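You operate a simulated robot arm through the tools that you are given. There is no shell and no other tool. Be economical: measure what you need, move in short steps, check, and stop when the job is done.

Carry out the task below with a simulated robot arm. There is one attempt and no reset: what you move stays moved.

Task
Push the tools drawer shut. Shut the bulk drawer. Put the tall filter box marked "LOT 39" from the top of the tool chest on the middle shelf of the pump bay and the tall filter box marked "LOT 23" on the middle shelf of the red bay. Stack the pack labelled "seal" from the top of the tool chest on top of the pack marked "feet". Put two of the grey inserts from the top of the tool chest on the high shelf of the red bay. Any order will do. Set down upright: tall filter box, grey insert.
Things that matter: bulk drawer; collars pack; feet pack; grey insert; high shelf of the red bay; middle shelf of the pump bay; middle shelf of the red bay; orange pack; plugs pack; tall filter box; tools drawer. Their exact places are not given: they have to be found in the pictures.

It is judged by the outcome, as a careful person would: the job done as asked, and still so three seconds after it is handed in. It fails if anything else is knocked over, pushed out of place, dropped, spilled or broken. A push-on lid holds only when it is set on centred and level and pressed home; a screw cap is set on level and turned clockwise until tight.

Robot
A 6-joint arm with a two-finger parallel gripper on a trunk, on a base that drives. Base frame: it is fixed to the floor where the robot stands at the start and does not move with it; the origin is under the middle of the robot, x ahead of it, y to its left, z up. Readings come in mm, degrees, newtons and seconds.
With the tool pointing down near the work surface it reaches from about 480 to 880 mm from the robot's upright axis, wherever it stands. Its first joint turns from -115.0 to 115.0 degrees. Places, roughly: bulk drawer [600, -300, 300]; collars pack, feet pack, orange pack, plugs pack [1000, -500, 1000]; grey insert [750, -500, 1000]; high shelf of the red bay (22x43 cm) [740, 1060, 1600]; middle shelf of the pump bay (22x43 cm) [-20, 1600, 1240]; middle shelf of the red bay (22x43 cm) [740, 1060, 1240]; tall filter box [1000, -500, 1000]; tools drawer [800, -100, 800]. Payload 4.2 kg.
Tool frame: the origin (TCP) lies between the finger pads and is the grasp point; the fingertips stand 23 mm ahead of it; z points along the fingers, y is the line along which they close. Largest opening 94 mm; finger width 38, thickness 10; the body of the gripper, 54 by 96 mm, starts 39 mm behind the TCP.
Orientation is that of the tool frame in the base frame, as [roll, pitch, yaw] about the fixed x, y, z axes, in that order (R = Rz(yaw) Ry(pitch) Rx(roll)). With the fingers straight down and closing along the base's y, the tool's x points along the base's -x, its y along +y and its z along -z.

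Tools
- The arm moves only by the tool play_rows. Its argument "motion" is a list of rows, each an object of numbers (a shift or turn left out is 0, a gripper value left out holds the last): "x", "y", "z": the shift along the tool's x, y, z in units of 25 mm (1.0 is 25 mm); "wx", "wy", "wz": the turn, a rotation vector about the tool's x, y, z in units of 4 degrees (1.0 is 4 degrees); "gripper": the finger opening in mm, from 0 to 94. In form: [{"x": .., "y": .., "z": .., "wx": .., "wy": .., "wz": .., "gripper": ..}, ...]. A call has 1 to 10 rows; each row shifts and turns the commanded pose from where the row before left it, along the tool's axes as they then stand. A call with a number of a shift or a turn outside -1 to 1 is refused whole. A row lasts 0.2 s, in which the tool goes at most 50 mm and 8.6 degrees; a call with a longer step from one row to the next is refused whole, and so is a gripper value outside its range. Where a pose cannot be reached the arm comes as near as it can. A force on the tool above 40 N (or 10 N above the force at the start of the call, whichever is more), or a blocked arm, ends the call early, and 0.2 s more pass. Each finger travels about 108 mm/s and halts on what it meets, pressing with about 20 N; the grip force reading is that of the motor and also rises with nothing between the fingers. The clock runs only during rows and for 0.2 s after the last one: add rows that do not move to give the fingers time. The reply holds the time, the measured pose of the TCP, the force on the tool along the base axes, the opening and the grip force, in the units named above and with some noise, with the torque about the TCP (base axes, N m) and any sound that the robot's microphone picked up, and new pictures: "views" is both (left out), scene, wrist or none.
- Cameras (640 x 400 px; columns grow to the right, rows downward): "scene" is now at [223.3, 130.6, 1447.4]; the picture's right is [-0.73, -0.68, 0.00], its down [-0.37, 0.40, -0.84] and it looks along [0.57, -0.61, -0.55] (base axes); focal length 293 px, centre (320, 200). "wrist" rides on the gripper at [86, 16, -74] in the tool frame; the picture's right is [-0.18, 0.98, 0.00], its down [-0.58, -0.11, -0.81] and it looks along [-0.79, -0.15, 0.59] (tool axes); focal length 243 px, centre (320, 200).
- move_column(by): slides the trunk up (or, below 0, down) by that many mm; the arm and the scene camera ride with it, the base frame stays. It gives what a move gives, with no picture.
- steer(legs): drives the robot by 1 to 6 legs, each [ahead, turn to the left] in mm and degrees, along the robot's own axes; the way and the turn of a leg run together, so that a leg with both is an arc; at most 1500 mm and 180 degrees a leg. The arm and the cameras ride along, it lands a little off, and it stops where it bumps. It gives what a move gives, and a new picture of the scene camera.
- turn_head(pan, tilt): turns the head with the scene camera to pan (to the left, within 80 degrees either way) and tilt (down, from -29 to 69), counted from straight ahead of the robot. It gives what a move gives, and a new picture of the scene camera.
- measure_at(camera, pixels): for up to 12 pixels [column, row] of the newest picture of that camera ("zoom" is the newest enlarged one), the place [x, y, z] in the base frame of the surface seen there, good to about 2 mm, but the place of the scene camera against the robot may be out by one fixed shift of up to 12 mm in any direction. No time passes.
- enlarge(camera, box): a new picture of the part [left, top, right, bottom] of that camera's present view, enlarged. No time passes.
- close_job(): hands the job in; it is judged then, once.

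Go step by step. Measure first, check grasps and placings, and put right what went wrong. The budget is 124 turns and 260 pictures, counting those below and the enlarged ones. Unless the task says otherwise, let go and move clear before handing in, and close with one line.

The tools are called after "Request:" as name(argument=value, ...) on one line, values as JSON. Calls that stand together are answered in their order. play_rows: Moves the arm, as the interface text tells. Its arguments: {"type":"object","properties":{"motion":{"type":"array"},"views":{"type":"string","enum":["both","scene","wrist","none"]}},"required":["motion"]} The other tools are called the same way: move_column (by) slides the trunk up or down; steer (legs) drives the base; turn_head (pan, tilt) turns the head that bears the scene camera; measure_at (camera, pixels) gives the place of the surface under pixels of a picture; enlarge (camera, box) takes an enlarged picture of a part of a camera's view; close_job () hands the job in.

At the start:

```text
time: 0.0
tool_pos: [451.7, -402.3, 1228.7]
ee_rot: [180.0, 0.0, -179.9]
ft_force: [0.1, -0.1, -0.6]
torque: [-0.01, 0.05, 0.0]
gripper_width: 94.0
grasp_force: 0.1
trunk travel left (down, up): [-800.0, 190.0]
robot x, y, heading: [0.2, 0.3, 0.1]
head pan, tilt: [-47.1, 33.4]
```

scene: 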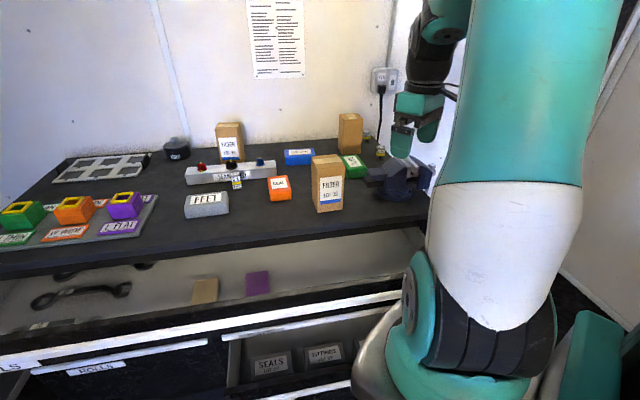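
wrist: 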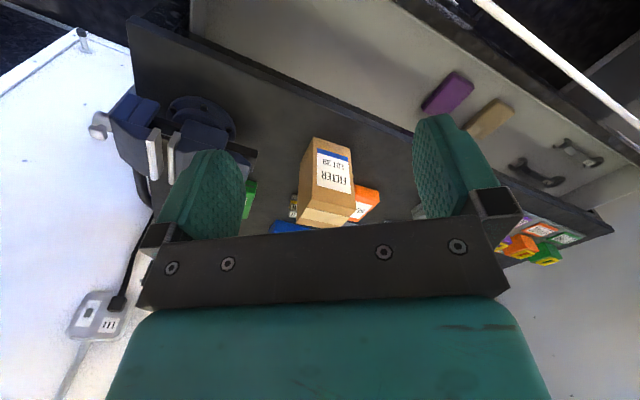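

The scene shows the tool chest top with packs, filter boxes and open drawers. I'll enlarge the key areas to read labels.

Request:
enlarge(camera="scene", box=[170, 100, 430, 260])

Request:
enlarge(camera="scene", box=[0, 130, 260, 290])

Request:
turn_head(pan=-20, tilt=50)

```text
2.46 times, centred on (300, 180) of scene
```

zoom: 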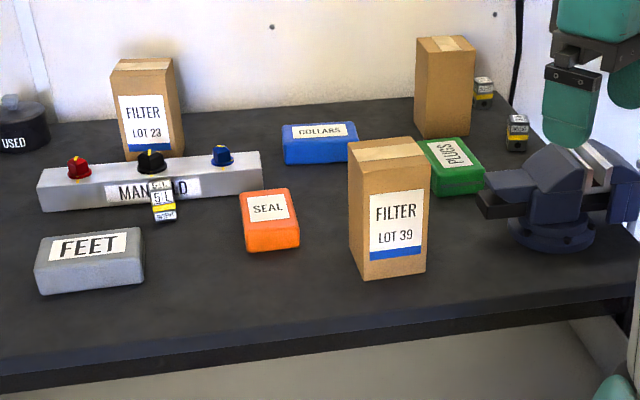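

```text
2.46 times, centred on (130, 210) of scene
```

zoom: 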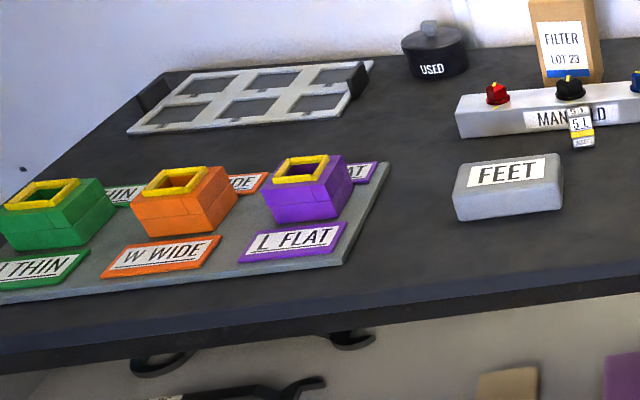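

```text
time: 0.9
tool_pos: [450.8, -401.4, 1228.7]
ee_rot: [179.9, 0.0, 179.9]
ft_force: [-0.3, -0.2, -0.2]
torque: [0.02, 0.01, -0.03]
gripper_width: 94.0
grasp_force: 0.1
trunk travel left (down, up): [-800.0, 190.0]
robot x, y, heading: [-2.2, -1.5, -0.0]
head pan, tilt: [-20.0, 50.0]
```

scene: 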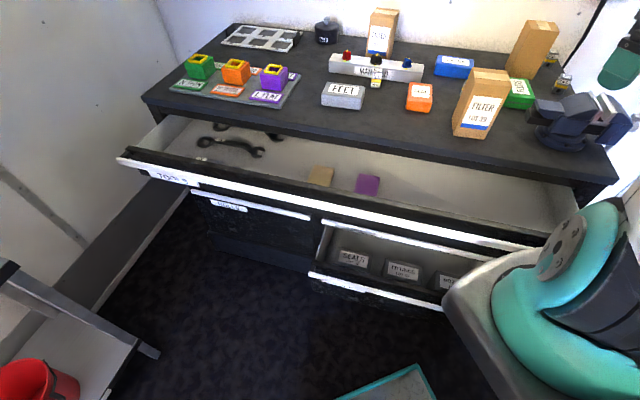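

Request:
enlarge(camera="scene", box=[500, 20, 640, 160])

Request:
enlarge(camera="scene", box=[320, 40, 440, 115])

Request:
enlarge(camera="scene", box=[110, 130, 490, 370])

Request:
measure_at(camera="scene", pixels=[[120, 160], [350, 213], [520, 246], [195, 195], [309, 217], [320, 222], [500, 262], [312, 278], [445, 308], [150, 103], [600, 180], [400, 180]])

```text
2.86 times, centred on (570, 90) of scene
```

zoom: 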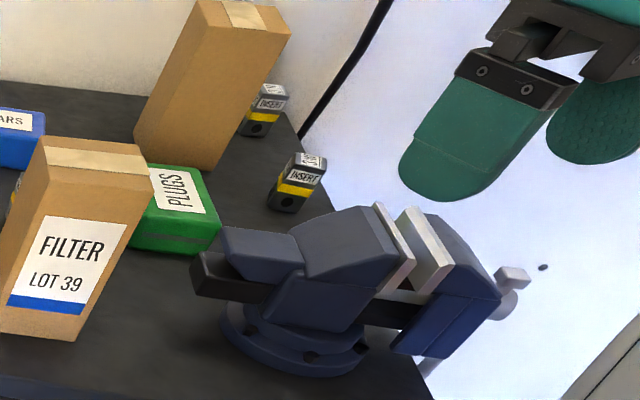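

```text
5.33 times, centred on (380, 78) of scene
```

zoom: 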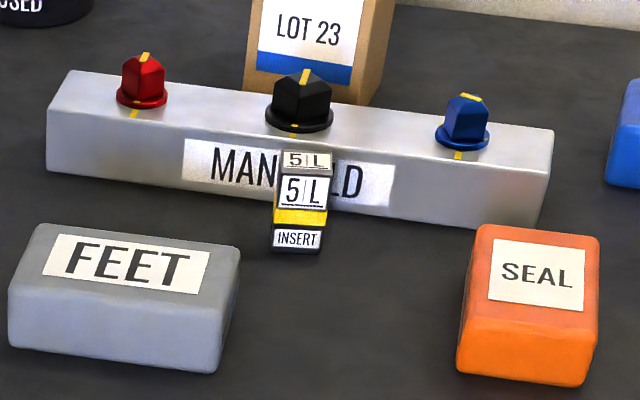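

```text
1.67 times, centred on (300, 250) of scene
```

zoom: 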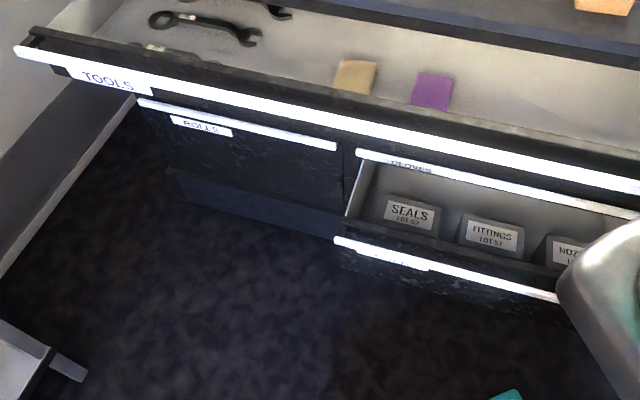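

```text
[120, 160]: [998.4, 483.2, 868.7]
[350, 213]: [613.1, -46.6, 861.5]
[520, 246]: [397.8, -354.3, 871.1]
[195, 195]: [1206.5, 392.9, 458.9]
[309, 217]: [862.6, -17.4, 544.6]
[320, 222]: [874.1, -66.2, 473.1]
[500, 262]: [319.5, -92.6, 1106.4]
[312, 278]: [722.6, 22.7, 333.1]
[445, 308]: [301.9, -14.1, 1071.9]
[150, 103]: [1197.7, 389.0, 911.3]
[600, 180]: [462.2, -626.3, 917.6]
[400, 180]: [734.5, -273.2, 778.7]
```

Three tall boxes, three inserts, and FEET/SEAL packs are identified. Now measuring object positions from the current scene view.

Request:
measure_at(camera="scene", pixels=[[382, 12], [380, 50], [487, 75], [472, 130], [343, 92], [421, 90], [376, 73], [376, 85], [564, 77], [563, 86], [553, 55], [480, 110]])

Request:
measure_at(camera="scene", pixels=[[322, 93], [362, 97], [358, 86], [326, 83], [407, 84], [432, 86], [405, 107], [431, 111], [450, 115], [330, 60], [420, 75], [545, 110]])

Request:
turn_head(pan=70, tilt=5)

```text
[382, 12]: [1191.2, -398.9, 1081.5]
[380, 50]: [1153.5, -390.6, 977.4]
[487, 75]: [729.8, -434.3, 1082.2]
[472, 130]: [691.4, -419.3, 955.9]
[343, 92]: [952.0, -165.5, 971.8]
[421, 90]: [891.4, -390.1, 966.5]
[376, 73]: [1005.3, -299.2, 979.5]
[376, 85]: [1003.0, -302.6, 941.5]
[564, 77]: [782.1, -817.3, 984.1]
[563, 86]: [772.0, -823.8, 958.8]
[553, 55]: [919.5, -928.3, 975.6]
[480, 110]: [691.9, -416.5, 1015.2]
```

```text
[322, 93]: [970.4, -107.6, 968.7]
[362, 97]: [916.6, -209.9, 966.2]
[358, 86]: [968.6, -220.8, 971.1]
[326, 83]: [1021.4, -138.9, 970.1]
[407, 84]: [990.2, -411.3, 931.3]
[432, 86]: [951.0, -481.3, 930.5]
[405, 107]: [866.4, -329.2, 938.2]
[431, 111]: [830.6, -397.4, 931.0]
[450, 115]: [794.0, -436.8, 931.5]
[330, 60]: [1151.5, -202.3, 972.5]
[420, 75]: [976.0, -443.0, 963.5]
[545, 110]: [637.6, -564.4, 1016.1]
```

```text
time: 2.6
tool_pos: [451.9, -400.9, 1227.7]
ee_rot: [-180.0, 0.1, -180.0]
ft_force: [0.0, 0.4, 0.4]
torque: [-0.01, 0.0, 0.0]
gripper_width: 93.9
grasp_force: 0.1
trunk travel left (down, up): [-800.0, 190.0]
robot x, y, heading: [0.0, 1.9, -0.0]
head pan, tilt: [70.0, 5.0]
```

scene: 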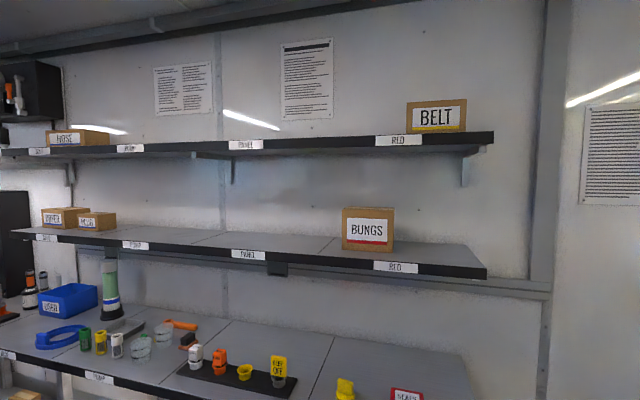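

The shelving is an open rack with bays labelled along the edge. I'll read the labels and measure them.

Request:
enlarge(camera="scene", box=[0, 110, 300, 298])

Request:
measure_at(camera="scene", pixels=[[395, 267], [398, 140], [248, 254], [246, 145], [135, 246], [130, 148], [45, 238], [486, 278], [493, 138], [345, 250], [392, 251], [368, 210]])

Request:
measure_at(camera="scene", pixels=[[408, 131], [465, 130], [436, 102], [430, 245], [325, 245], [335, 238], [215, 236], [325, 260], [190, 251], [160, 236], [98, 230], [462, 245]])

```text
2.13 times, centred on (150, 204) of scene
```

zoom: 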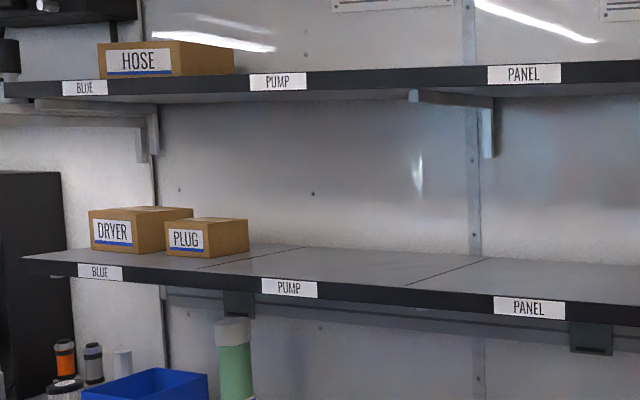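

```text
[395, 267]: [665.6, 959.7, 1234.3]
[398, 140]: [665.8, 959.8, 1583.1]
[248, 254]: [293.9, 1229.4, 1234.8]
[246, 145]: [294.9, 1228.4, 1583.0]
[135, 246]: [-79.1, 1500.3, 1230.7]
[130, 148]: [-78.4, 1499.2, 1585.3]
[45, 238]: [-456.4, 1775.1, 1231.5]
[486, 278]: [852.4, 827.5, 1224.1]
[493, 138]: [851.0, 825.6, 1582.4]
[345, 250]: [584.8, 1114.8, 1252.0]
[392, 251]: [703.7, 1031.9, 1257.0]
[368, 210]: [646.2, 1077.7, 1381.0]
```

```text
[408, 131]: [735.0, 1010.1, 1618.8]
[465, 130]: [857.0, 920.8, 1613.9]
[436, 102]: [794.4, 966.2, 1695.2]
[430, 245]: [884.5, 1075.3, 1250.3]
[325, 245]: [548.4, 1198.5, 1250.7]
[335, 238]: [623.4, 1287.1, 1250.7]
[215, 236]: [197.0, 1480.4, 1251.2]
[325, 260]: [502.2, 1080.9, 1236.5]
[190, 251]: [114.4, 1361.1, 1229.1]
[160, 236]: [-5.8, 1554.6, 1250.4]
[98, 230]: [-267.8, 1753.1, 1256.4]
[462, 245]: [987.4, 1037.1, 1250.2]
```

Shelf and chest lie on axes rotated 54° from the base. Before driving, I'll check the floor to the left.

Request:
turn_head(pan=35, tilt=45)

```text
time: 3.6
tool_pos: [450.6, -401.1, 1228.6]
ee_rot: [-179.9, -0.1, -180.0]
ft_force: [0.2, 0.6, -0.3]
torque: [0.01, 0.0, 0.04]
gripper_width: 94.0
grasp_force: 0.1
trunk travel left (down, up): [-800.0, 190.0]
robot x, y, heading: [-0.0, 2.7, -0.0]
head pan, tilt: [35.0, 45.0]
```

scene: 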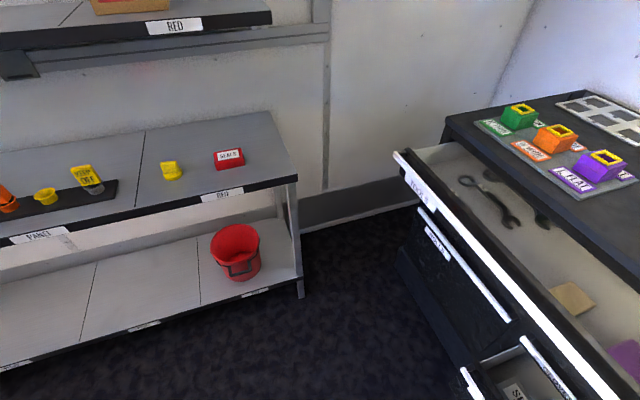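

Request:
measure_at(camera="scene", pixels=[[222, 195], [40, 236], [255, 291], [300, 290], [330, 330], [200, 350], [400, 155], [467, 372], [430, 235], [240, 240]])

Request:
steer(legs=[[0, 54], [300, 0], [0, -90]])

```text
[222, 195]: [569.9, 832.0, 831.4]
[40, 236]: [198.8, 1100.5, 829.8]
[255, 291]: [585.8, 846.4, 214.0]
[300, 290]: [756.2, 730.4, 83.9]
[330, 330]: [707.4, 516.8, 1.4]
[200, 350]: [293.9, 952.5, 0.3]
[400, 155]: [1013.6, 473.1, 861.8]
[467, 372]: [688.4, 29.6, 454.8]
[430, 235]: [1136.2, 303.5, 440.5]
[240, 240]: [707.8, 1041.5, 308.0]
```

```text
time: 11.9
tool_pos: [337.0, -333.0, 1228.5]
ee_rot: [-179.9, 0.1, 148.1]
ft_force: [-0.1, -0.9, 0.4]
torque: [0.01, -0.02, 0.0]
gripper_width: 94.1
grasp_force: 0.1
trunk travel left (down, up): [-800.0, 190.0]
robot x, y, heading: [167.0, 244.5, -31.9]
head pan, tilt: [35.0, 45.0]
```

scene: 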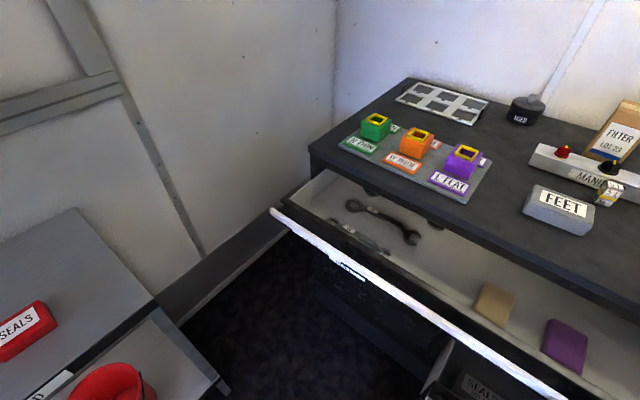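

Robot now faces roughly the chest at heading −31.9°. I'll trim the heading to −36°, back off a bit, and look at the drawers.

Request:
steer(legs=[[-70, -4.1]])

Request:
turn_head(pan=0, tilt=55)

```text
time: 12.9
tool_pos: [236.0, -305.4, 1228.6]
ee_rot: [180.0, 0.0, 144.0]
ft_force: [0.2, 0.1, -0.2]
torque: [0.01, 0.0, -0.03]
gripper_width: 93.9
grasp_force: 0.1
trunk travel left (down, up): [-800.0, 190.0]
robot x, y, heading: [112.4, 282.0, -35.7]
head pan, tilt: [35.0, 45.0]
```

scene: 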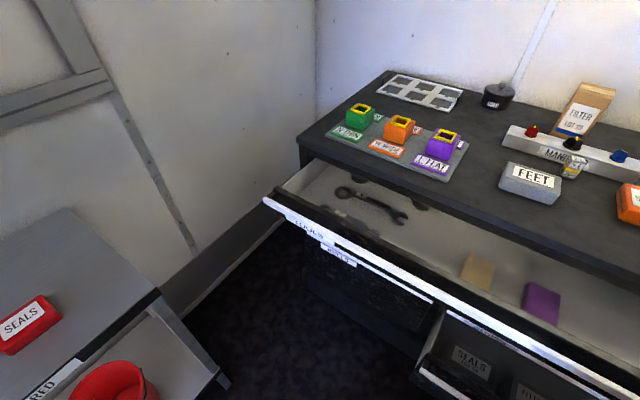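

```text
time: 13.9
tool_pos: [237.9, -306.6, 1228.2]
ee_rot: [179.9, 0.1, 144.1]
ft_force: [0.6, 0.3, 0.5]
torque: [-0.03, -0.01, 0.0]
gripper_width: 94.0
grasp_force: 0.2
trunk travel left (down, up): [-800.0, 190.0]
robot x, y, heading: [108.5, 284.3, -36.1]
head pan, tilt: [0.0, 55.0]
```

scene: 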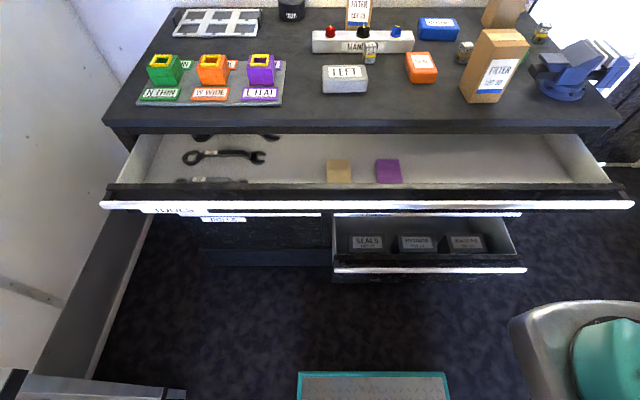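

Request:
enlarge(camera="scene", box=[100, 180, 640, 300])

Request:
enlarge(camera="scene", box=[300, 0, 640, 120])

Request:
measure_at(camera="scene", pixels=[[110, 203], [370, 205], [630, 203], [370, 215], [336, 270], [522, 271], [430, 270], [430, 278], [375, 380], [250, 235], [430, 215], [300, 376]])

```text
1.19 times, centred on (370, 240) of scene
```

zoom: 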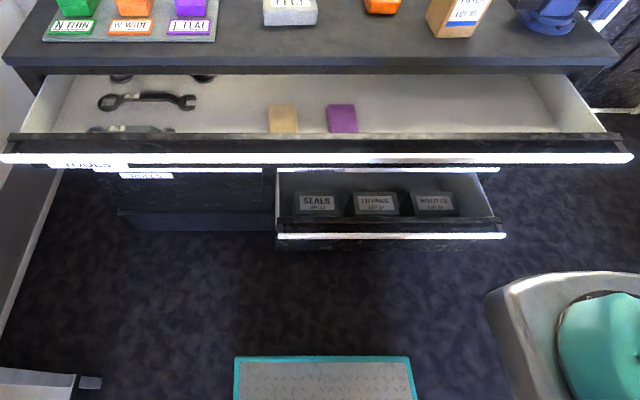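

```text
1.88 times, centred on (470, 60) of scene
```

zoom: 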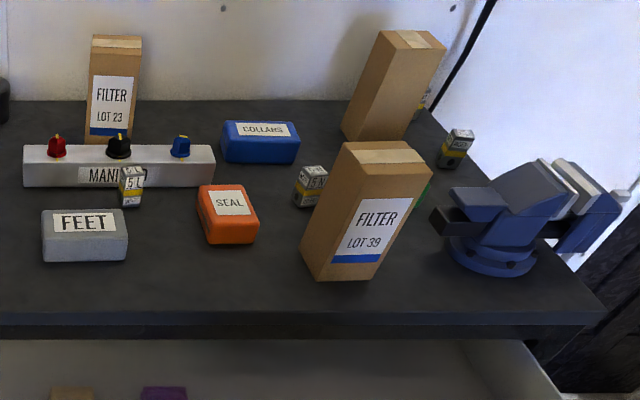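

```text
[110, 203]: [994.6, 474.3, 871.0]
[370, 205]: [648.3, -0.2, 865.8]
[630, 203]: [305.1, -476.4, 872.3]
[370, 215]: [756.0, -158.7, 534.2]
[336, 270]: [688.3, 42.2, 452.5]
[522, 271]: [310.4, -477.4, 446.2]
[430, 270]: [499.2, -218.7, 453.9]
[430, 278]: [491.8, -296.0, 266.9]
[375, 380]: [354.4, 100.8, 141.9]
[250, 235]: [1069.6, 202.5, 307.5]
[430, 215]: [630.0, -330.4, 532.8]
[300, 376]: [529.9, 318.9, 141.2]
```

Handles: tools bar at w≈526 (z≈868), bulk bar at w≈532 (z≈452); closed ones sit at w≈704. I'll swing the arm to the middle in front of the drawer, tilting the tool 44° forward with fingers closed.

Request:
play_rows(motion=[{"y": 1, "wy": -1, "gripper": 0}, {"y": 1, "wy": -1}, {"y": 1, "wy": -1}, {"y": 1, "wy": -1}, {"y": 1, "wy": -1}, {"y": 1, "wy": -1}, {"y": 1, "wy": -1}, {"y": 1, "wy": -1}, {"y": 1, "wy": -1}, {"y": 1, "wy": -1}], views="none")

Request:
play_rows(motion=[{"y": 1, "wy": -1}, {"y": 1}, {"y": 1}, {"y": 1}, {"y": 1}, {"y": 1}, {"y": 1}, {"y": 1}, {"x": -0.7, "z": 0.7}, {"x": -0.7, "z": 0.7}], views="scene")

```text
time: 16.1
tool_pos: [403.5, -172.1, 1252.3]
ee_rot: [179.9, 39.8, 143.8]
ft_force: [-0.7, 0.5, 0.2]
torque: [-0.01, -0.01, 0.05]
gripper_width: 0.0
grasp_force: 20.3
out of reach, approached as far as the arm can: row 7, 8, 9, 10
trunk travel left (down, up): [-800.0, 190.0]
robot x, y, heading: [108.4, 284.9, -36.2]
head pan, tilt: [0.0, 55.0]
```

```text
time: 18.3
tool_pos: [584.9, -73.9, 1255.5]
ee_rot: [179.9, 43.9, 144.0]
ft_force: [-0.5, 0.0, 0.6]
torque: [0.0, -0.01, -0.01]
gripper_width: 0.0
grasp_force: 20.0
out of reach, approached as far as the arm can: row 1, 2, 3, 4
trunk travel left (down, up): [-800.0, 190.0]
robot x, y, heading: [109.2, 283.8, -36.0]
head pan, tilt: [0.0, 55.0]
```

scene: 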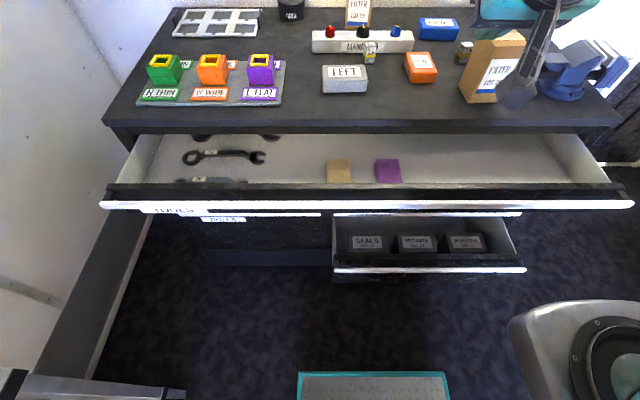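

TCP is at w≈517, beyond the handle line, so back the robot 100 mm before lowering the trunk.

Request:
steer(legs=[[-100, 0]])

Request:
move_column(by=-390)

Request:
turn_head(pan=-10, tilt=50)

```text
time: 19.5
tool_pos: [503.5, -15.5, 1253.9]
ee_rot: [180.0, 44.0, 144.0]
ft_force: [-1.3, -0.2, -0.4]
torque: [-0.01, 0.01, -0.01]
gripper_width: 0.0
grasp_force: 20.0
trunk travel left (down, up): [-800.0, 190.0]
robot x, y, heading: [28.9, 342.5, -36.2]
head pan, tilt: [0.0, 55.0]
```

scene: 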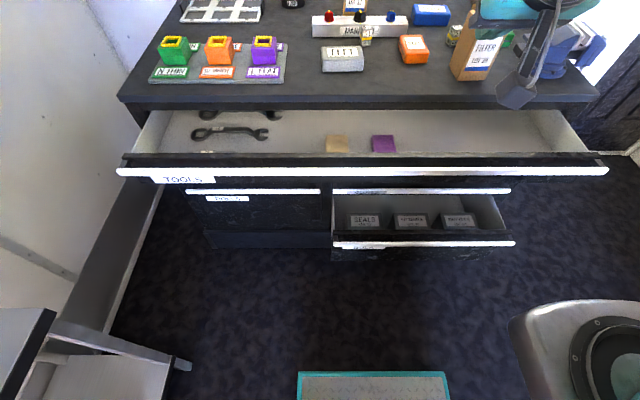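

```text
time: 23.2
tool_pos: [504.4, -16.3, 865.9]
ee_rot: [-179.9, 44.0, 144.0]
ft_force: [0.1, 0.5, -0.8]
torque: [0.01, -0.01, 0.01]
gripper_width: 0.3
grasp_force: 19.8
trunk travel left (down, up): [-410.0, 580.0]
robot x, y, heading: [24.3, 345.0, -36.0]
head pan, tilt: [0.0, 55.0]
```

```text
time: 23.9
tool_pos: [504.2, -16.0, 865.8]
ee_rot: [-180.0, 44.0, 143.9]
ft_force: [0.3, -1.0, -0.1]
torque: [0.02, -0.03, 0.0]
gripper_width: 0.0
grasp_force: 20.2
trunk travel left (down, up): [-410.0, 580.0]
robot x, y, heading: [27.7, 343.4, -36.3]
head pan, tilt: [-10.0, 50.0]
```

scene: 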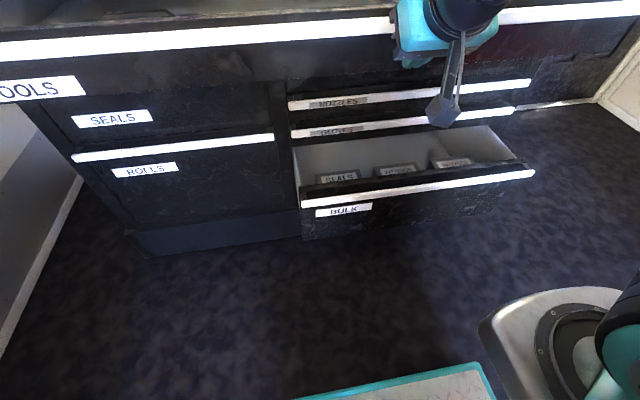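

BULK label confirmed; tool tip is before the tools drawer bar. Pushing forward along w.

Request:
play_rows(motion=[{"x": -0.72, "z": 0.695}, {"x": -0.72, "z": 0.695}, {"x": -0.72, "z": 0.695}, {"x": -0.72, "z": 0.695}, {"x": -0.72, "z": 0.695}, {"x": -0.72, "z": 0.695}, {"x": -0.72, "z": 0.695}, {"x": -0.72, "z": 0.695}, {"x": -0.72, "z": 0.695}], views="scene")

```text
time: 25.9
tool_pos: [688.7, -147.5, 864.6]
ee_rot: [-179.9, 44.0, 144.0]
ft_force: [-0.2, -0.3, -0.4]
torque: [-0.03, -0.01, -0.01]
gripper_width: 0.1
grasp_force: 20.0
trunk travel left (down, up): [-410.0, 580.0]
robot x, y, heading: [29.2, 344.3, -36.2]
head pan, tilt: [-10.0, 50.0]
```

scene: 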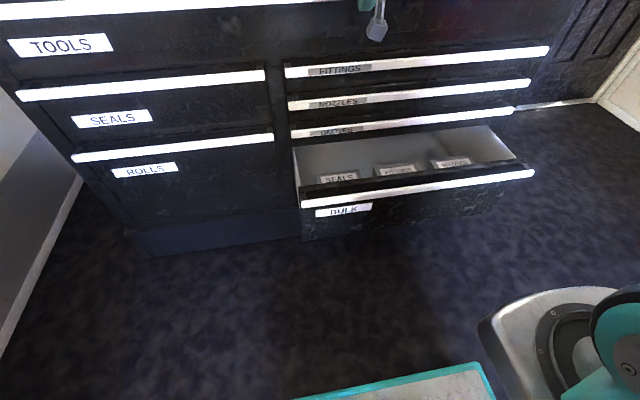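

The drawer is following; pushing on until it stops.

Request:
play_rows(motion=[{"x": -0.36, "z": 0.3475}, {"x": -0.36, "z": 0.3475}, {"x": -0.36, "z": 0.3475}, {"x": -0.36, "z": 0.3475}, {"x": -0.36, "z": 0.3475}, {"x": -0.36, "z": 0.3475}], views="scene")

Request:
measure_at(camera="scene", pixels=[[60, 10], [200, 6], [140, 87], [400, 66], [420, 185]])

```text
time: 26.6
tool_pos: [705.0, -163.4, 864.0]
ee_rot: [180.0, 43.3, 143.8]
ft_force: [-25.4, 16.3, 9.8]
torque: [-0.12, -0.19, -0.07]
gripper_width: 0.2
grasp_force: 20.3
trunk travel left (down, up): [-410.0, 580.0]
robot x, y, heading: [28.8, 339.5, -36.1]
head pan, tilt: [-10.0, 50.0]
stopped in row 3: the force on the tool passed its limit (the readings are from after the stop); the commanded pose is now the measured one
```

scene: 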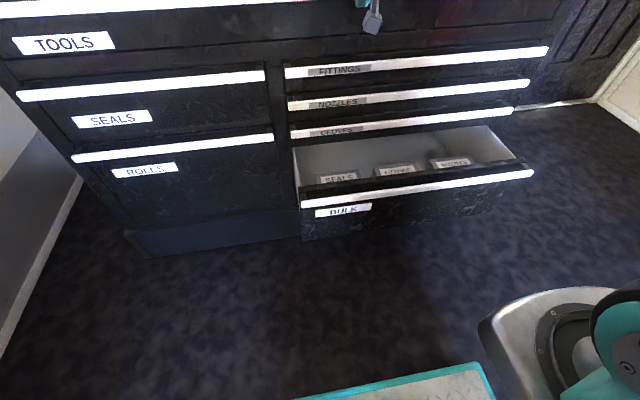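

```text
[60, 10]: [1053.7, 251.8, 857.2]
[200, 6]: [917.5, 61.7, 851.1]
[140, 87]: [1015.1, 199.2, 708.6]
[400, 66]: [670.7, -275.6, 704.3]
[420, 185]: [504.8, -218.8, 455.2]
```

Tools handle now reads w≈705, same as the shut drawers: shut. Retreat with a sidestep toward the bulk drawer's middle, then lower.

Request:
play_rows(motion=[{"x": 0.72, "z": -0.695}, {"x": 0.72, "z": -0.695}, {"x": 0.72, "z": -0.695}, {"x": 0.72, "z": -0.695, "y": -0.6}, {"x": 0.72, "z": -0.695, "y": -1}, {"x": 0.72, "z": -0.695, "y": -1}, {"x": 0.72, "z": -0.695, "y": -1}, {"x": 0.72, "z": -0.695, "y": -1}, {"x": 0.72, "z": -0.695, "y": -1}], views="none")

Request:
move_column(by=-410)

Request:
turn_head(pan=-20, tilt=40)

```text
time: 28.6
tool_pos: [445.8, -144.4, 863.6]
ee_rot: [180.0, 43.3, 143.9]
ft_force: [0.1, 0.3, 0.0]
torque: [0.0, -0.02, 0.02]
gripper_width: 0.2
grasp_force: 19.8
trunk travel left (down, up): [-410.0, 580.0]
robot x, y, heading: [28.4, 343.6, -36.1]
head pan, tilt: [-10.0, 50.0]
```

```text
refused: -410 is not a number from -400 to 400
```

```text
time: 29.4
tool_pos: [445.7, -145.2, 865.6]
ee_rot: [-180.0, 43.4, 143.8]
ft_force: [0.2, 0.6, 0.4]
torque: [-0.01, 0.0, -0.05]
gripper_width: 0.1
grasp_force: 20.1
trunk travel left (down, up): [-410.0, 580.0]
robot x, y, heading: [22.9, 342.2, -36.1]
head pan, tilt: [-20.0, 40.0]
```

scene: 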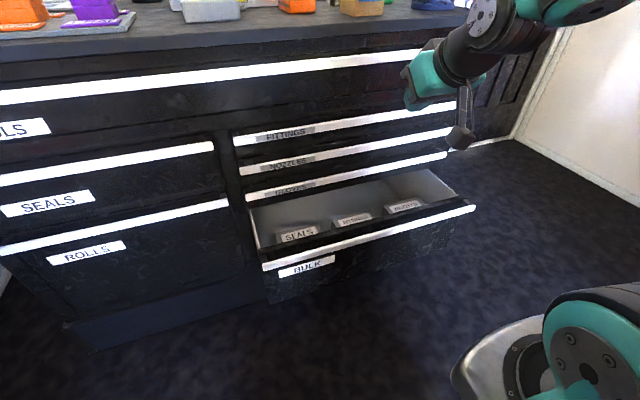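

Request:
move_column(by=-400)

Request:
play_rows(motion=[{"x": 0.35, "z": 0.36}, {"x": -0.72, "z": 0.695}, {"x": -0.72, "z": 0.695}, {"x": -0.72, "z": 0.695}, {"x": -0.72, "z": 0.695}, {"x": -0.72, "z": 0.695}, {"x": -0.72, "z": 0.695}, {"x": -0.72, "z": 0.695}, {"x": -0.72, "z": 0.695}], views="scene")

```text
time: 33.2
tool_pos: [445.2, -143.3, 465.6]
ee_rot: [-180.0, 43.2, 143.8]
ft_force: [1.1, 0.7, -1.4]
torque: [-0.02, 0.06, 0.0]
gripper_width: 0.4
grasp_force: 19.5
trunk travel left (down, up): [-10.0, 980.0]
robot x, y, heading: [30.4, 341.0, -36.3]
head pan, tilt: [-20.0, 40.0]
```

```text
time: 35.2
tool_pos: [607.6, -261.3, 449.9]
ee_rot: [-180.0, 43.3, 143.8]
ft_force: [0.1, 0.1, -0.3]
torque: [-0.01, 0.01, 0.02]
gripper_width: 0.0
grasp_force: 20.1
trunk travel left (down, up): [-10.0, 980.0]
robot x, y, heading: [27.3, 342.8, -36.2]
head pan, tilt: [-20.0, 40.0]
```

scene: 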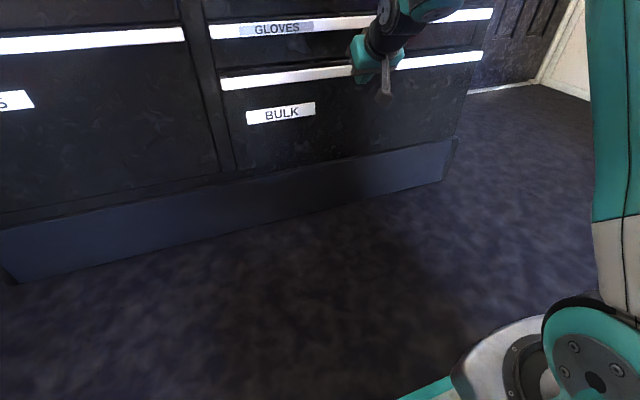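

Nearly shut (bulk bar close to the gloves bar). Push to the stop and measure.

Request:
play_rows(motion=[{"x": -0.36, "z": 0.3475}, {"x": -0.36, "z": 0.3475}, {"x": -0.36, "z": 0.3475}, {"x": -0.36, "z": 0.3475}, {"x": -0.36, "z": 0.3475}, {"x": -0.36, "z": 0.3475}], views="scene")

Request:
measure_at(camera="scene", pixels=[[260, 79], [320, 72], [440, 61], [300, 24], [100, 41]])

```text
time: 35.9
tool_pos: [625.5, -274.8, 449.3]
ee_rot: [180.0, 42.6, 143.7]
ft_force: [-9.1, 8.5, 5.1]
torque: [-0.05, -0.09, 0.02]
gripper_width: 0.0
grasp_force: 19.8
trunk travel left (down, up): [-10.0, 980.0]
robot x, y, heading: [25.1, 343.4, -36.3]
head pan, tilt: [-20.0, 40.0]
stopped in row 3: the force on the tool passed its limit (the readings are from after the stop); the commanded pose is now the measured one
```

scene: 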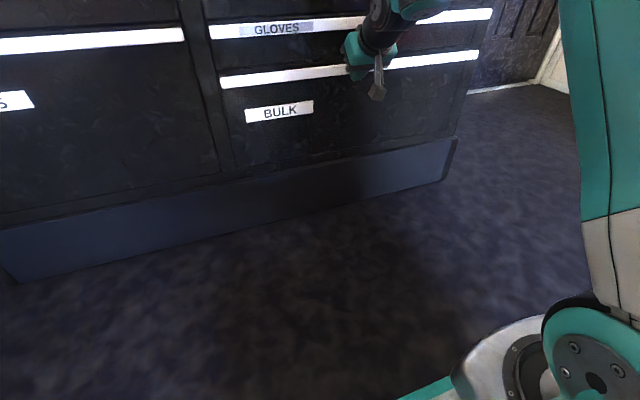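

```text
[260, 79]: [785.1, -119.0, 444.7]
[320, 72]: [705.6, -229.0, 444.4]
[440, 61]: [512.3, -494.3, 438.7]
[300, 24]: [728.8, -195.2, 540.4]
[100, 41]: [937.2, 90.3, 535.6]
```

Bulk bar at w≈705, flush with the others: shut. Retreat and raise the trunk.

Request:
play_rows(motion=[{"x": 0.72, "z": -0.695}, {"x": 0.72, "z": -0.695}, {"x": 0.72, "z": -0.695}, {"x": 0.72, "z": -0.695}, {"x": 0.72, "z": -0.695}, {"x": 0.72, "z": -0.695}, {"x": 0.72, "z": -0.695, "gripper": 94}, {"x": 0.72, "z": -0.695}], views="none")

Request:
move_column(by=400)

Request:
move_column(by=400)

Request:
turn_head(pan=-15, tilt=40)

```text
time: 37.7
tool_pos: [466.2, -157.9, 457.9]
ee_rot: [180.0, 42.8, 143.8]
ft_force: [0.1, 0.2, 0.0]
torque: [0.07, 0.02, 0.02]
gripper_width: 94.2
grasp_force: 0.0
trunk travel left (down, up): [-10.0, 980.0]
robot x, y, heading: [27.8, 340.4, -36.0]
head pan, tilt: [-20.0, 40.0]
```

```text
time: 41.5
tool_pos: [466.0, -158.7, 857.2]
ee_rot: [179.9, 42.7, 143.9]
ft_force: [0.1, 0.3, -0.3]
torque: [-0.04, 0.0, 0.03]
gripper_width: 94.0
grasp_force: 0.1
trunk travel left (down, up): [-410.0, 580.0]
robot x, y, heading: [29.2, 341.6, -36.1]
head pan, tilt: [-20.0, 40.0]
```

```text
time: 45.3
tool_pos: [465.5, -158.9, 1256.4]
ee_rot: [179.9, 42.8, 143.8]
ft_force: [0.9, 0.2, -0.2]
torque: [0.01, -0.01, 0.01]
gripper_width: 94.0
grasp_force: 0.1
trunk travel left (down, up): [-810.0, 180.0]
robot x, y, heading: [25.2, 344.0, -36.0]
head pan, tilt: [-20.0, 40.0]
```

```text
time: 46.0
tool_pos: [466.4, -157.8, 1257.2]
ee_rot: [180.0, 42.7, 144.0]
ft_force: [0.1, -0.7, 0.5]
torque: [0.01, -0.01, -0.01]
gripper_width: 93.8
grasp_force: 0.1
trunk travel left (down, up): [-810.0, 180.0]
robot x, y, heading: [32.4, 342.6, -36.0]
head pan, tilt: [-15.0, 40.0]
```

scene: 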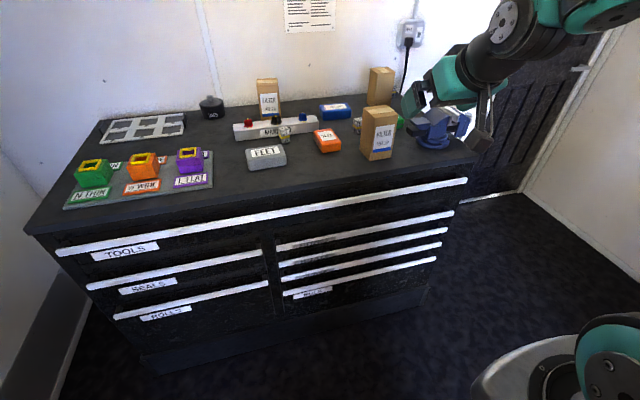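

Both drawers shut. Driving 450 mm closer to the chest, tool stays well above the objects (z≈1257 vs 1082).

Request:
steer(legs=[[450, 0]])

Request:
turn_head(pan=-20, tilt=50)

```text
time: 48.8
tool_pos: [844.1, -431.0, 1257.5]
ee_rot: [180.0, 42.7, 144.0]
ft_force: [-0.3, -1.2, -0.4]
torque: [0.01, -0.01, 0.03]
gripper_width: 94.0
grasp_force: 0.1
trunk travel left (down, up): [-810.0, 180.0]
robot x, y, heading: [399.7, 70.0, -36.2]
head pan, tilt: [-15.0, 40.0]
```

scene: 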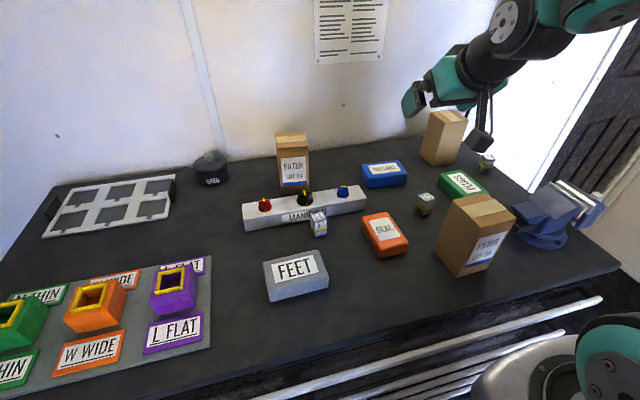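

```text
time: 49.5
tool_pos: [843.9, -430.7, 1257.6]
ee_rot: [180.0, 42.8, 144.0]
ft_force: [0.0, -0.2, -0.8]
torque: [0.02, 0.01, 0.0]
gripper_width: 93.8
grasp_force: 0.0
trunk travel left (down, up): [-810.0, 180.0]
robot x, y, heading: [405.5, 71.9, -36.0]
head pan, tilt: [-20.0, 50.0]
```

scene: 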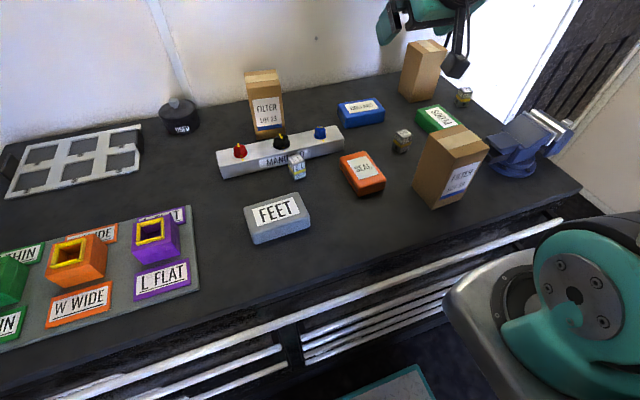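

Clear view now. I'll enlarge the object cluster and measure corners.

Request:
enlarge(camera="scene", box=[200, 60, 520, 260])

Request:
measure_at(camera="scene", pixels=[[428, 131], [463, 148], [487, 144], [455, 131], [428, 205], [412, 185], [245, 73], [275, 70], [281, 80], [249, 83], [262, 135], [465, 206]])

Request:
measure_at(camera="scene", pixels=[[245, 207], [297, 194], [308, 215], [252, 232], [342, 157], [370, 153], [384, 180], [358, 186], [298, 157], [291, 162], [400, 132], [463, 91]])

```text
2.00 times, centred on (360, 160) of scene
```

zoom: 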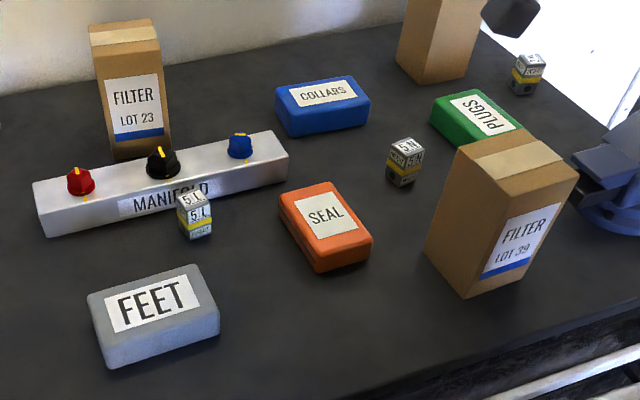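

```text
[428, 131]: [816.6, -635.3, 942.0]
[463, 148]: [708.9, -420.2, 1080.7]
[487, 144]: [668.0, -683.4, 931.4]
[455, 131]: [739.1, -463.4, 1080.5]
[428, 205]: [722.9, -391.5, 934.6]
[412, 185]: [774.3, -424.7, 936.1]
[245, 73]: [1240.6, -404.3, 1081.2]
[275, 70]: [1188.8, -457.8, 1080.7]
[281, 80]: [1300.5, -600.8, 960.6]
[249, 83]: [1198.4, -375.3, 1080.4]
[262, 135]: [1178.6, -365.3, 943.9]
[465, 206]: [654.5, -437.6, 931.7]
```

```text
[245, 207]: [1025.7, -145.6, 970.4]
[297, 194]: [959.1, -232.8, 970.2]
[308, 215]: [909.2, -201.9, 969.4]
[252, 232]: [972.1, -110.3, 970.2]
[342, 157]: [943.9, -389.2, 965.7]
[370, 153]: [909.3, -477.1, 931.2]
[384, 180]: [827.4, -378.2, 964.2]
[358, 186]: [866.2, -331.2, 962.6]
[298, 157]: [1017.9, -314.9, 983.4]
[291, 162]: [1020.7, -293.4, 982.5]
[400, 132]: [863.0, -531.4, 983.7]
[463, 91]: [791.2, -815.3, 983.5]
```

Chest top z≈931; FEET centre (w 883, v 428), SEAL centre (w 943, v 211), SEAL's narrow side lies along v. Straightening the tool to point down above SEAL, then view with the wrist camera.

Request:
play_rows(motion=[{"y": 0.25, "wy": 1}, {"y": 0.25, "wy": 1}, {"y": 0.25, "wy": 1}, {"y": 0.25, "wy": 1}, {"y": 0.25, "wy": 1}, {"y": 0.25, "wy": 1}, {"y": 0.25, "wy": 1}, {"y": 0.25, "wy": 1}, {"y": 0.25, "wy": 1}, {"y": 0.25, "wy": 1}], views="none")

Request:
play_rows(motion=[{"wy": 0.68, "z": 1}, {"z": 1}, {"z": 1}, {"z": 1}], views="wrist")

```text
time: 51.7
tool_pos: [880.4, -381.3, 1256.9]
ee_rot: [-180.0, 2.7, 144.1]
ft_force: [0.2, 0.5, -0.1]
torque: [-0.01, -0.02, 0.03]
gripper_width: 93.8
grasp_force: 0.3
trunk travel left (down, up): [-810.0, 180.0]
robot x, y, heading: [403.0, 71.8, -36.0]
head pan, tilt: [-20.0, 50.0]
```

```text
time: 52.7
tool_pos: [879.9, -381.7, 1156.6]
ee_rot: [-180.0, 0.0, 144.1]
ft_force: [-0.5, 0.4, 0.1]
torque: [-0.02, 0.02, 0.0]
gripper_width: 94.3
grasp_force: 0.0
trunk travel left (down, up): [-810.0, 180.0]
robot x, y, heading: [404.0, 71.5, -36.2]
head pan, tilt: [-20.0, 50.0]
```

wrist: 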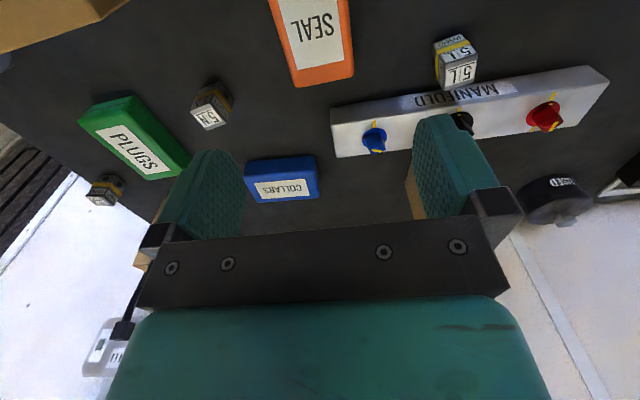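

Request:
measure_at(camera="wrist", pixels=[[301, 84], [350, 73], [345, 10], [278, 10], [455, 45], [462, 72], [452, 78], [213, 92], [207, 117], [220, 105], [440, 112], [300, 5]])

```text
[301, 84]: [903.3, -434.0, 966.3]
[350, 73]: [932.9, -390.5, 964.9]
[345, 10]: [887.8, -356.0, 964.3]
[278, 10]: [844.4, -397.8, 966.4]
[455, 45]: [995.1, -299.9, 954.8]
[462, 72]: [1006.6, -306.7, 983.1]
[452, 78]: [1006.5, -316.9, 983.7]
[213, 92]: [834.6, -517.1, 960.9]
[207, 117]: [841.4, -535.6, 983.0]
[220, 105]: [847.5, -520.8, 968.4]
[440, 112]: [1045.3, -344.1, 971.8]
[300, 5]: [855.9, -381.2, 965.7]
```

Wrist gives SEAL centre (w≈936, v≈205): scene camera is out by about (+10, 0) mm. Descend and grip SEAL.

Request:
play_rows(motion=[{"y": -0.14, "z": 1}, {"z": 1}, {"z": 1}, {"z": 1}, {"z": 1}, {"z": 1}, {"z": 1}, {"z": 0.95}, {"gripper": 40}, {"gripper": 40}], views="both")

```text
time: 54.9
tool_pos: [878.3, -382.0, 958.2]
ee_rot: [179.9, -0.1, 144.0]
ft_force: [0.3, 0.1, 0.2]
torque: [0.0, 0.01, -0.02]
gripper_width: 69.4
grasp_force: 19.6
trunk travel left (down, up): [-810.0, 180.0]
robot x, y, heading: [404.5, 70.4, -36.0]
head pan, tilt: [-20.0, 50.0]
```

scene: 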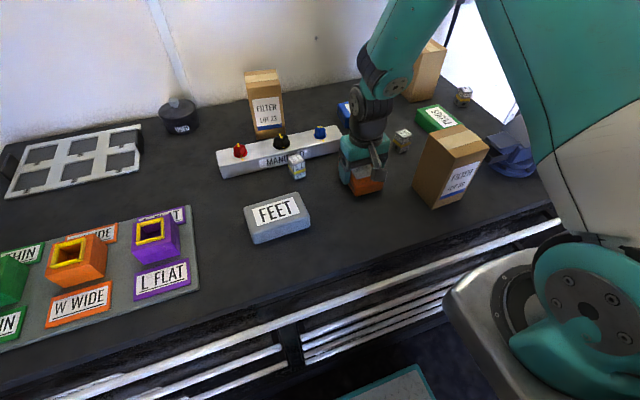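
wrist: 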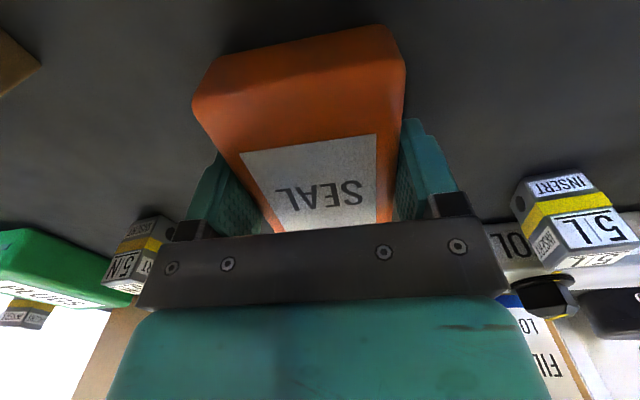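

SEAL is gripped (69 mm). Lift 100 mm and move over FEET.

Request:
play_rows(motion=[{"z": -0.5}, {"z": -1}, {"z": -1}, {"z": -1}, {"z": -0.5, "y": 0.6}, {"y": 1, "x": 0.4}, {"y": 1, "x": 0.4}, {"y": 1, "x": 0.4}, {"y": 1, "x": 0.4}, {"y": 1, "x": 0.4}], views="none")

Request:
play_rows(motion=[{"y": 1, "x": 0.4}, {"y": 1}, {"y": 1, "wz": -1}, {"wz": -1}, {"wz": -1}, {"wz": -1}, {"wz": -1}, {"wz": -1}, {"wz": -1}, {"wz": -1}], views="none")

Request:
play_rows(motion=[{"wz": -1}, {"wz": -1}, {"wz": -1}, {"wz": -1}, {"wz": -1}, {"wz": -1}, {"wz": -1}, {"wz": -1}, {"wz": -1}, {"wz": -1}], views="none")

Request:
play_rows(motion=[{"wz": -1}, {"wz": -1}, {"wz": -1}, {"wz": -1}, {"wz": -0.5}], views="both")

```text
time: 57.1
tool_pos: [917.2, -242.1, 1058.5]
ee_rot: [-180.0, 0.0, 144.0]
ft_force: [-0.4, -0.6, -1.2]
torque: [0.0, 0.02, 0.03]
gripper_width: 69.5
grasp_force: 20.6
trunk travel left (down, up): [-810.0, 180.0]
robot x, y, heading: [402.8, 68.6, -36.0]
head pan, tilt: [-20.0, 50.0]
```

```text
time: 59.3
tool_pos: [955.1, -175.6, 1058.7]
ee_rot: [180.0, 0.1, 176.0]
ft_force: [-0.5, 0.1, -1.9]
torque: [-0.02, 0.04, 0.0]
gripper_width: 69.8
grasp_force: 19.9
trunk travel left (down, up): [-810.0, 180.0]
robot x, y, heading: [402.0, 68.3, -35.7]
head pan, tilt: [-20.0, 50.0]
```

```text
time: 61.5
tool_pos: [955.0, -174.0, 1058.9]
ee_rot: [179.8, 0.0, -143.8]
ft_force: [-0.3, -0.3, -0.8]
torque: [0.0, 0.03, 0.01]
gripper_width: 69.4
grasp_force: 19.8
trunk travel left (down, up): [-810.0, 180.0]
robot x, y, heading: [403.6, 70.2, -36.0]
head pan, tilt: [-20.0, 50.0]
```

```text
time: 62.7
tool_pos: [956.1, -175.0, 1058.5]
ee_rot: [179.9, 0.0, -125.9]
ft_force: [-0.6, -0.2, -0.1]
torque: [0.01, -0.01, -0.01]
gripper_width: 69.7
grasp_force: 19.6
trunk travel left (down, up): [-810.0, 180.0]
robot x, y, heading: [400.0, 68.3, -36.0]
head pan, tilt: [-20.0, 50.0]
```

scene: 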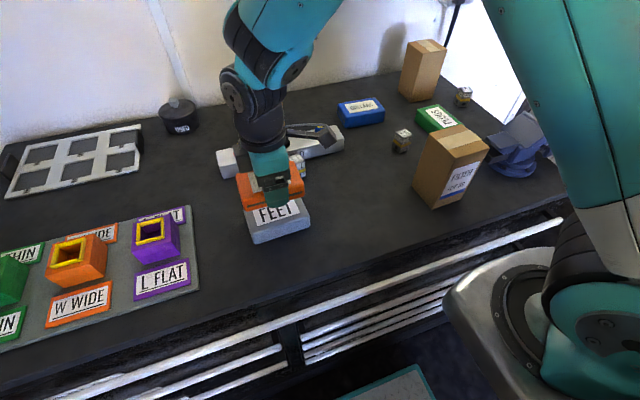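
wrist: 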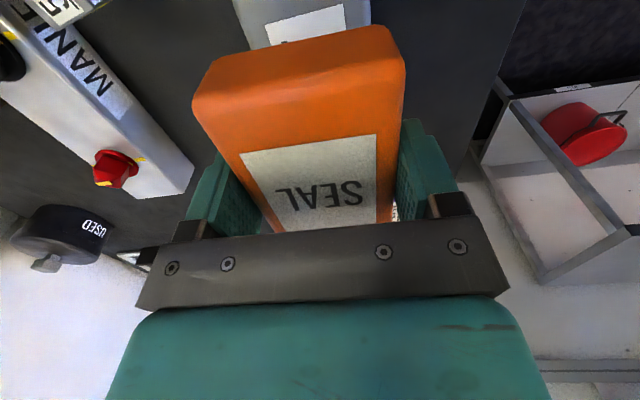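

Request:
measure_at(camera="wrist", pixels=[[240, 10], [245, 30], [367, 8], [366, 18], [300, 10]])

Request:
measure_at(camera="scene", pixels=[[250, 232], [308, 213], [250, 225], [300, 207], [285, 227]])

```text
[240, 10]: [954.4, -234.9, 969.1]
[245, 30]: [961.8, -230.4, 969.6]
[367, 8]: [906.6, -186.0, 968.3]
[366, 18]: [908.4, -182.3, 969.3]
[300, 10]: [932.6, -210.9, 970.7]
```

```text
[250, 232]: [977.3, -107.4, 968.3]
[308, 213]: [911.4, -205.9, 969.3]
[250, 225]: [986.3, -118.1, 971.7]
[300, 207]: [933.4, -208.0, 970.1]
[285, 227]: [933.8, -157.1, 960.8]
```

Aligned: FEET centre w≈876, v≈422, same as TCP. Lowering to just above contact and then gently down.

Request:
play_rows(motion=[{"z": 0.8}, {"z": 0.8}, {"z": 0.6}, {"z": 0.15}, {"z": 0.05}, {}], views="wrist")

```text
time: 64.1
tool_pos: [955.1, -176.5, 998.8]
ee_rot: [179.8, 0.0, -125.9]
ft_force: [-0.2, 1.0, 0.9]
torque: [-0.09, 0.0, -0.05]
gripper_width: 69.6
grasp_force: 20.2
trunk travel left (down, up): [-810.0, 180.0]
robot x, y, heading: [404.9, 74.0, -35.8]
head pan, tilt: [-20.0, 50.0]
```

wrist: 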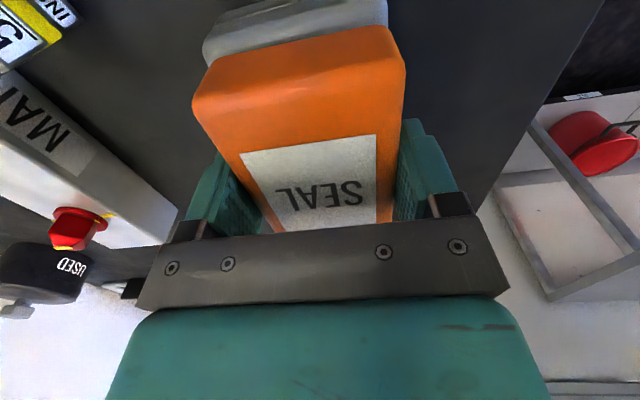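

Request:
play_rows(motion=[{"z": 0.06}, {"z": 0.04}, {}], views="none")

```text
time: 64.9
tool_pos: [955.3, -176.4, 997.7]
ee_rot: [-179.9, 0.1, -126.1]
ft_force: [2.9, -4.9, 17.7]
torque: [-0.02, -0.04, -0.04]
gripper_width: 69.9
grasp_force: 20.3
trunk travel left (down, up): [-810.0, 180.0]
robot x, y, heading: [402.3, 68.2, -36.2]
head pan, tilt: [-20.0, 50.0]
```

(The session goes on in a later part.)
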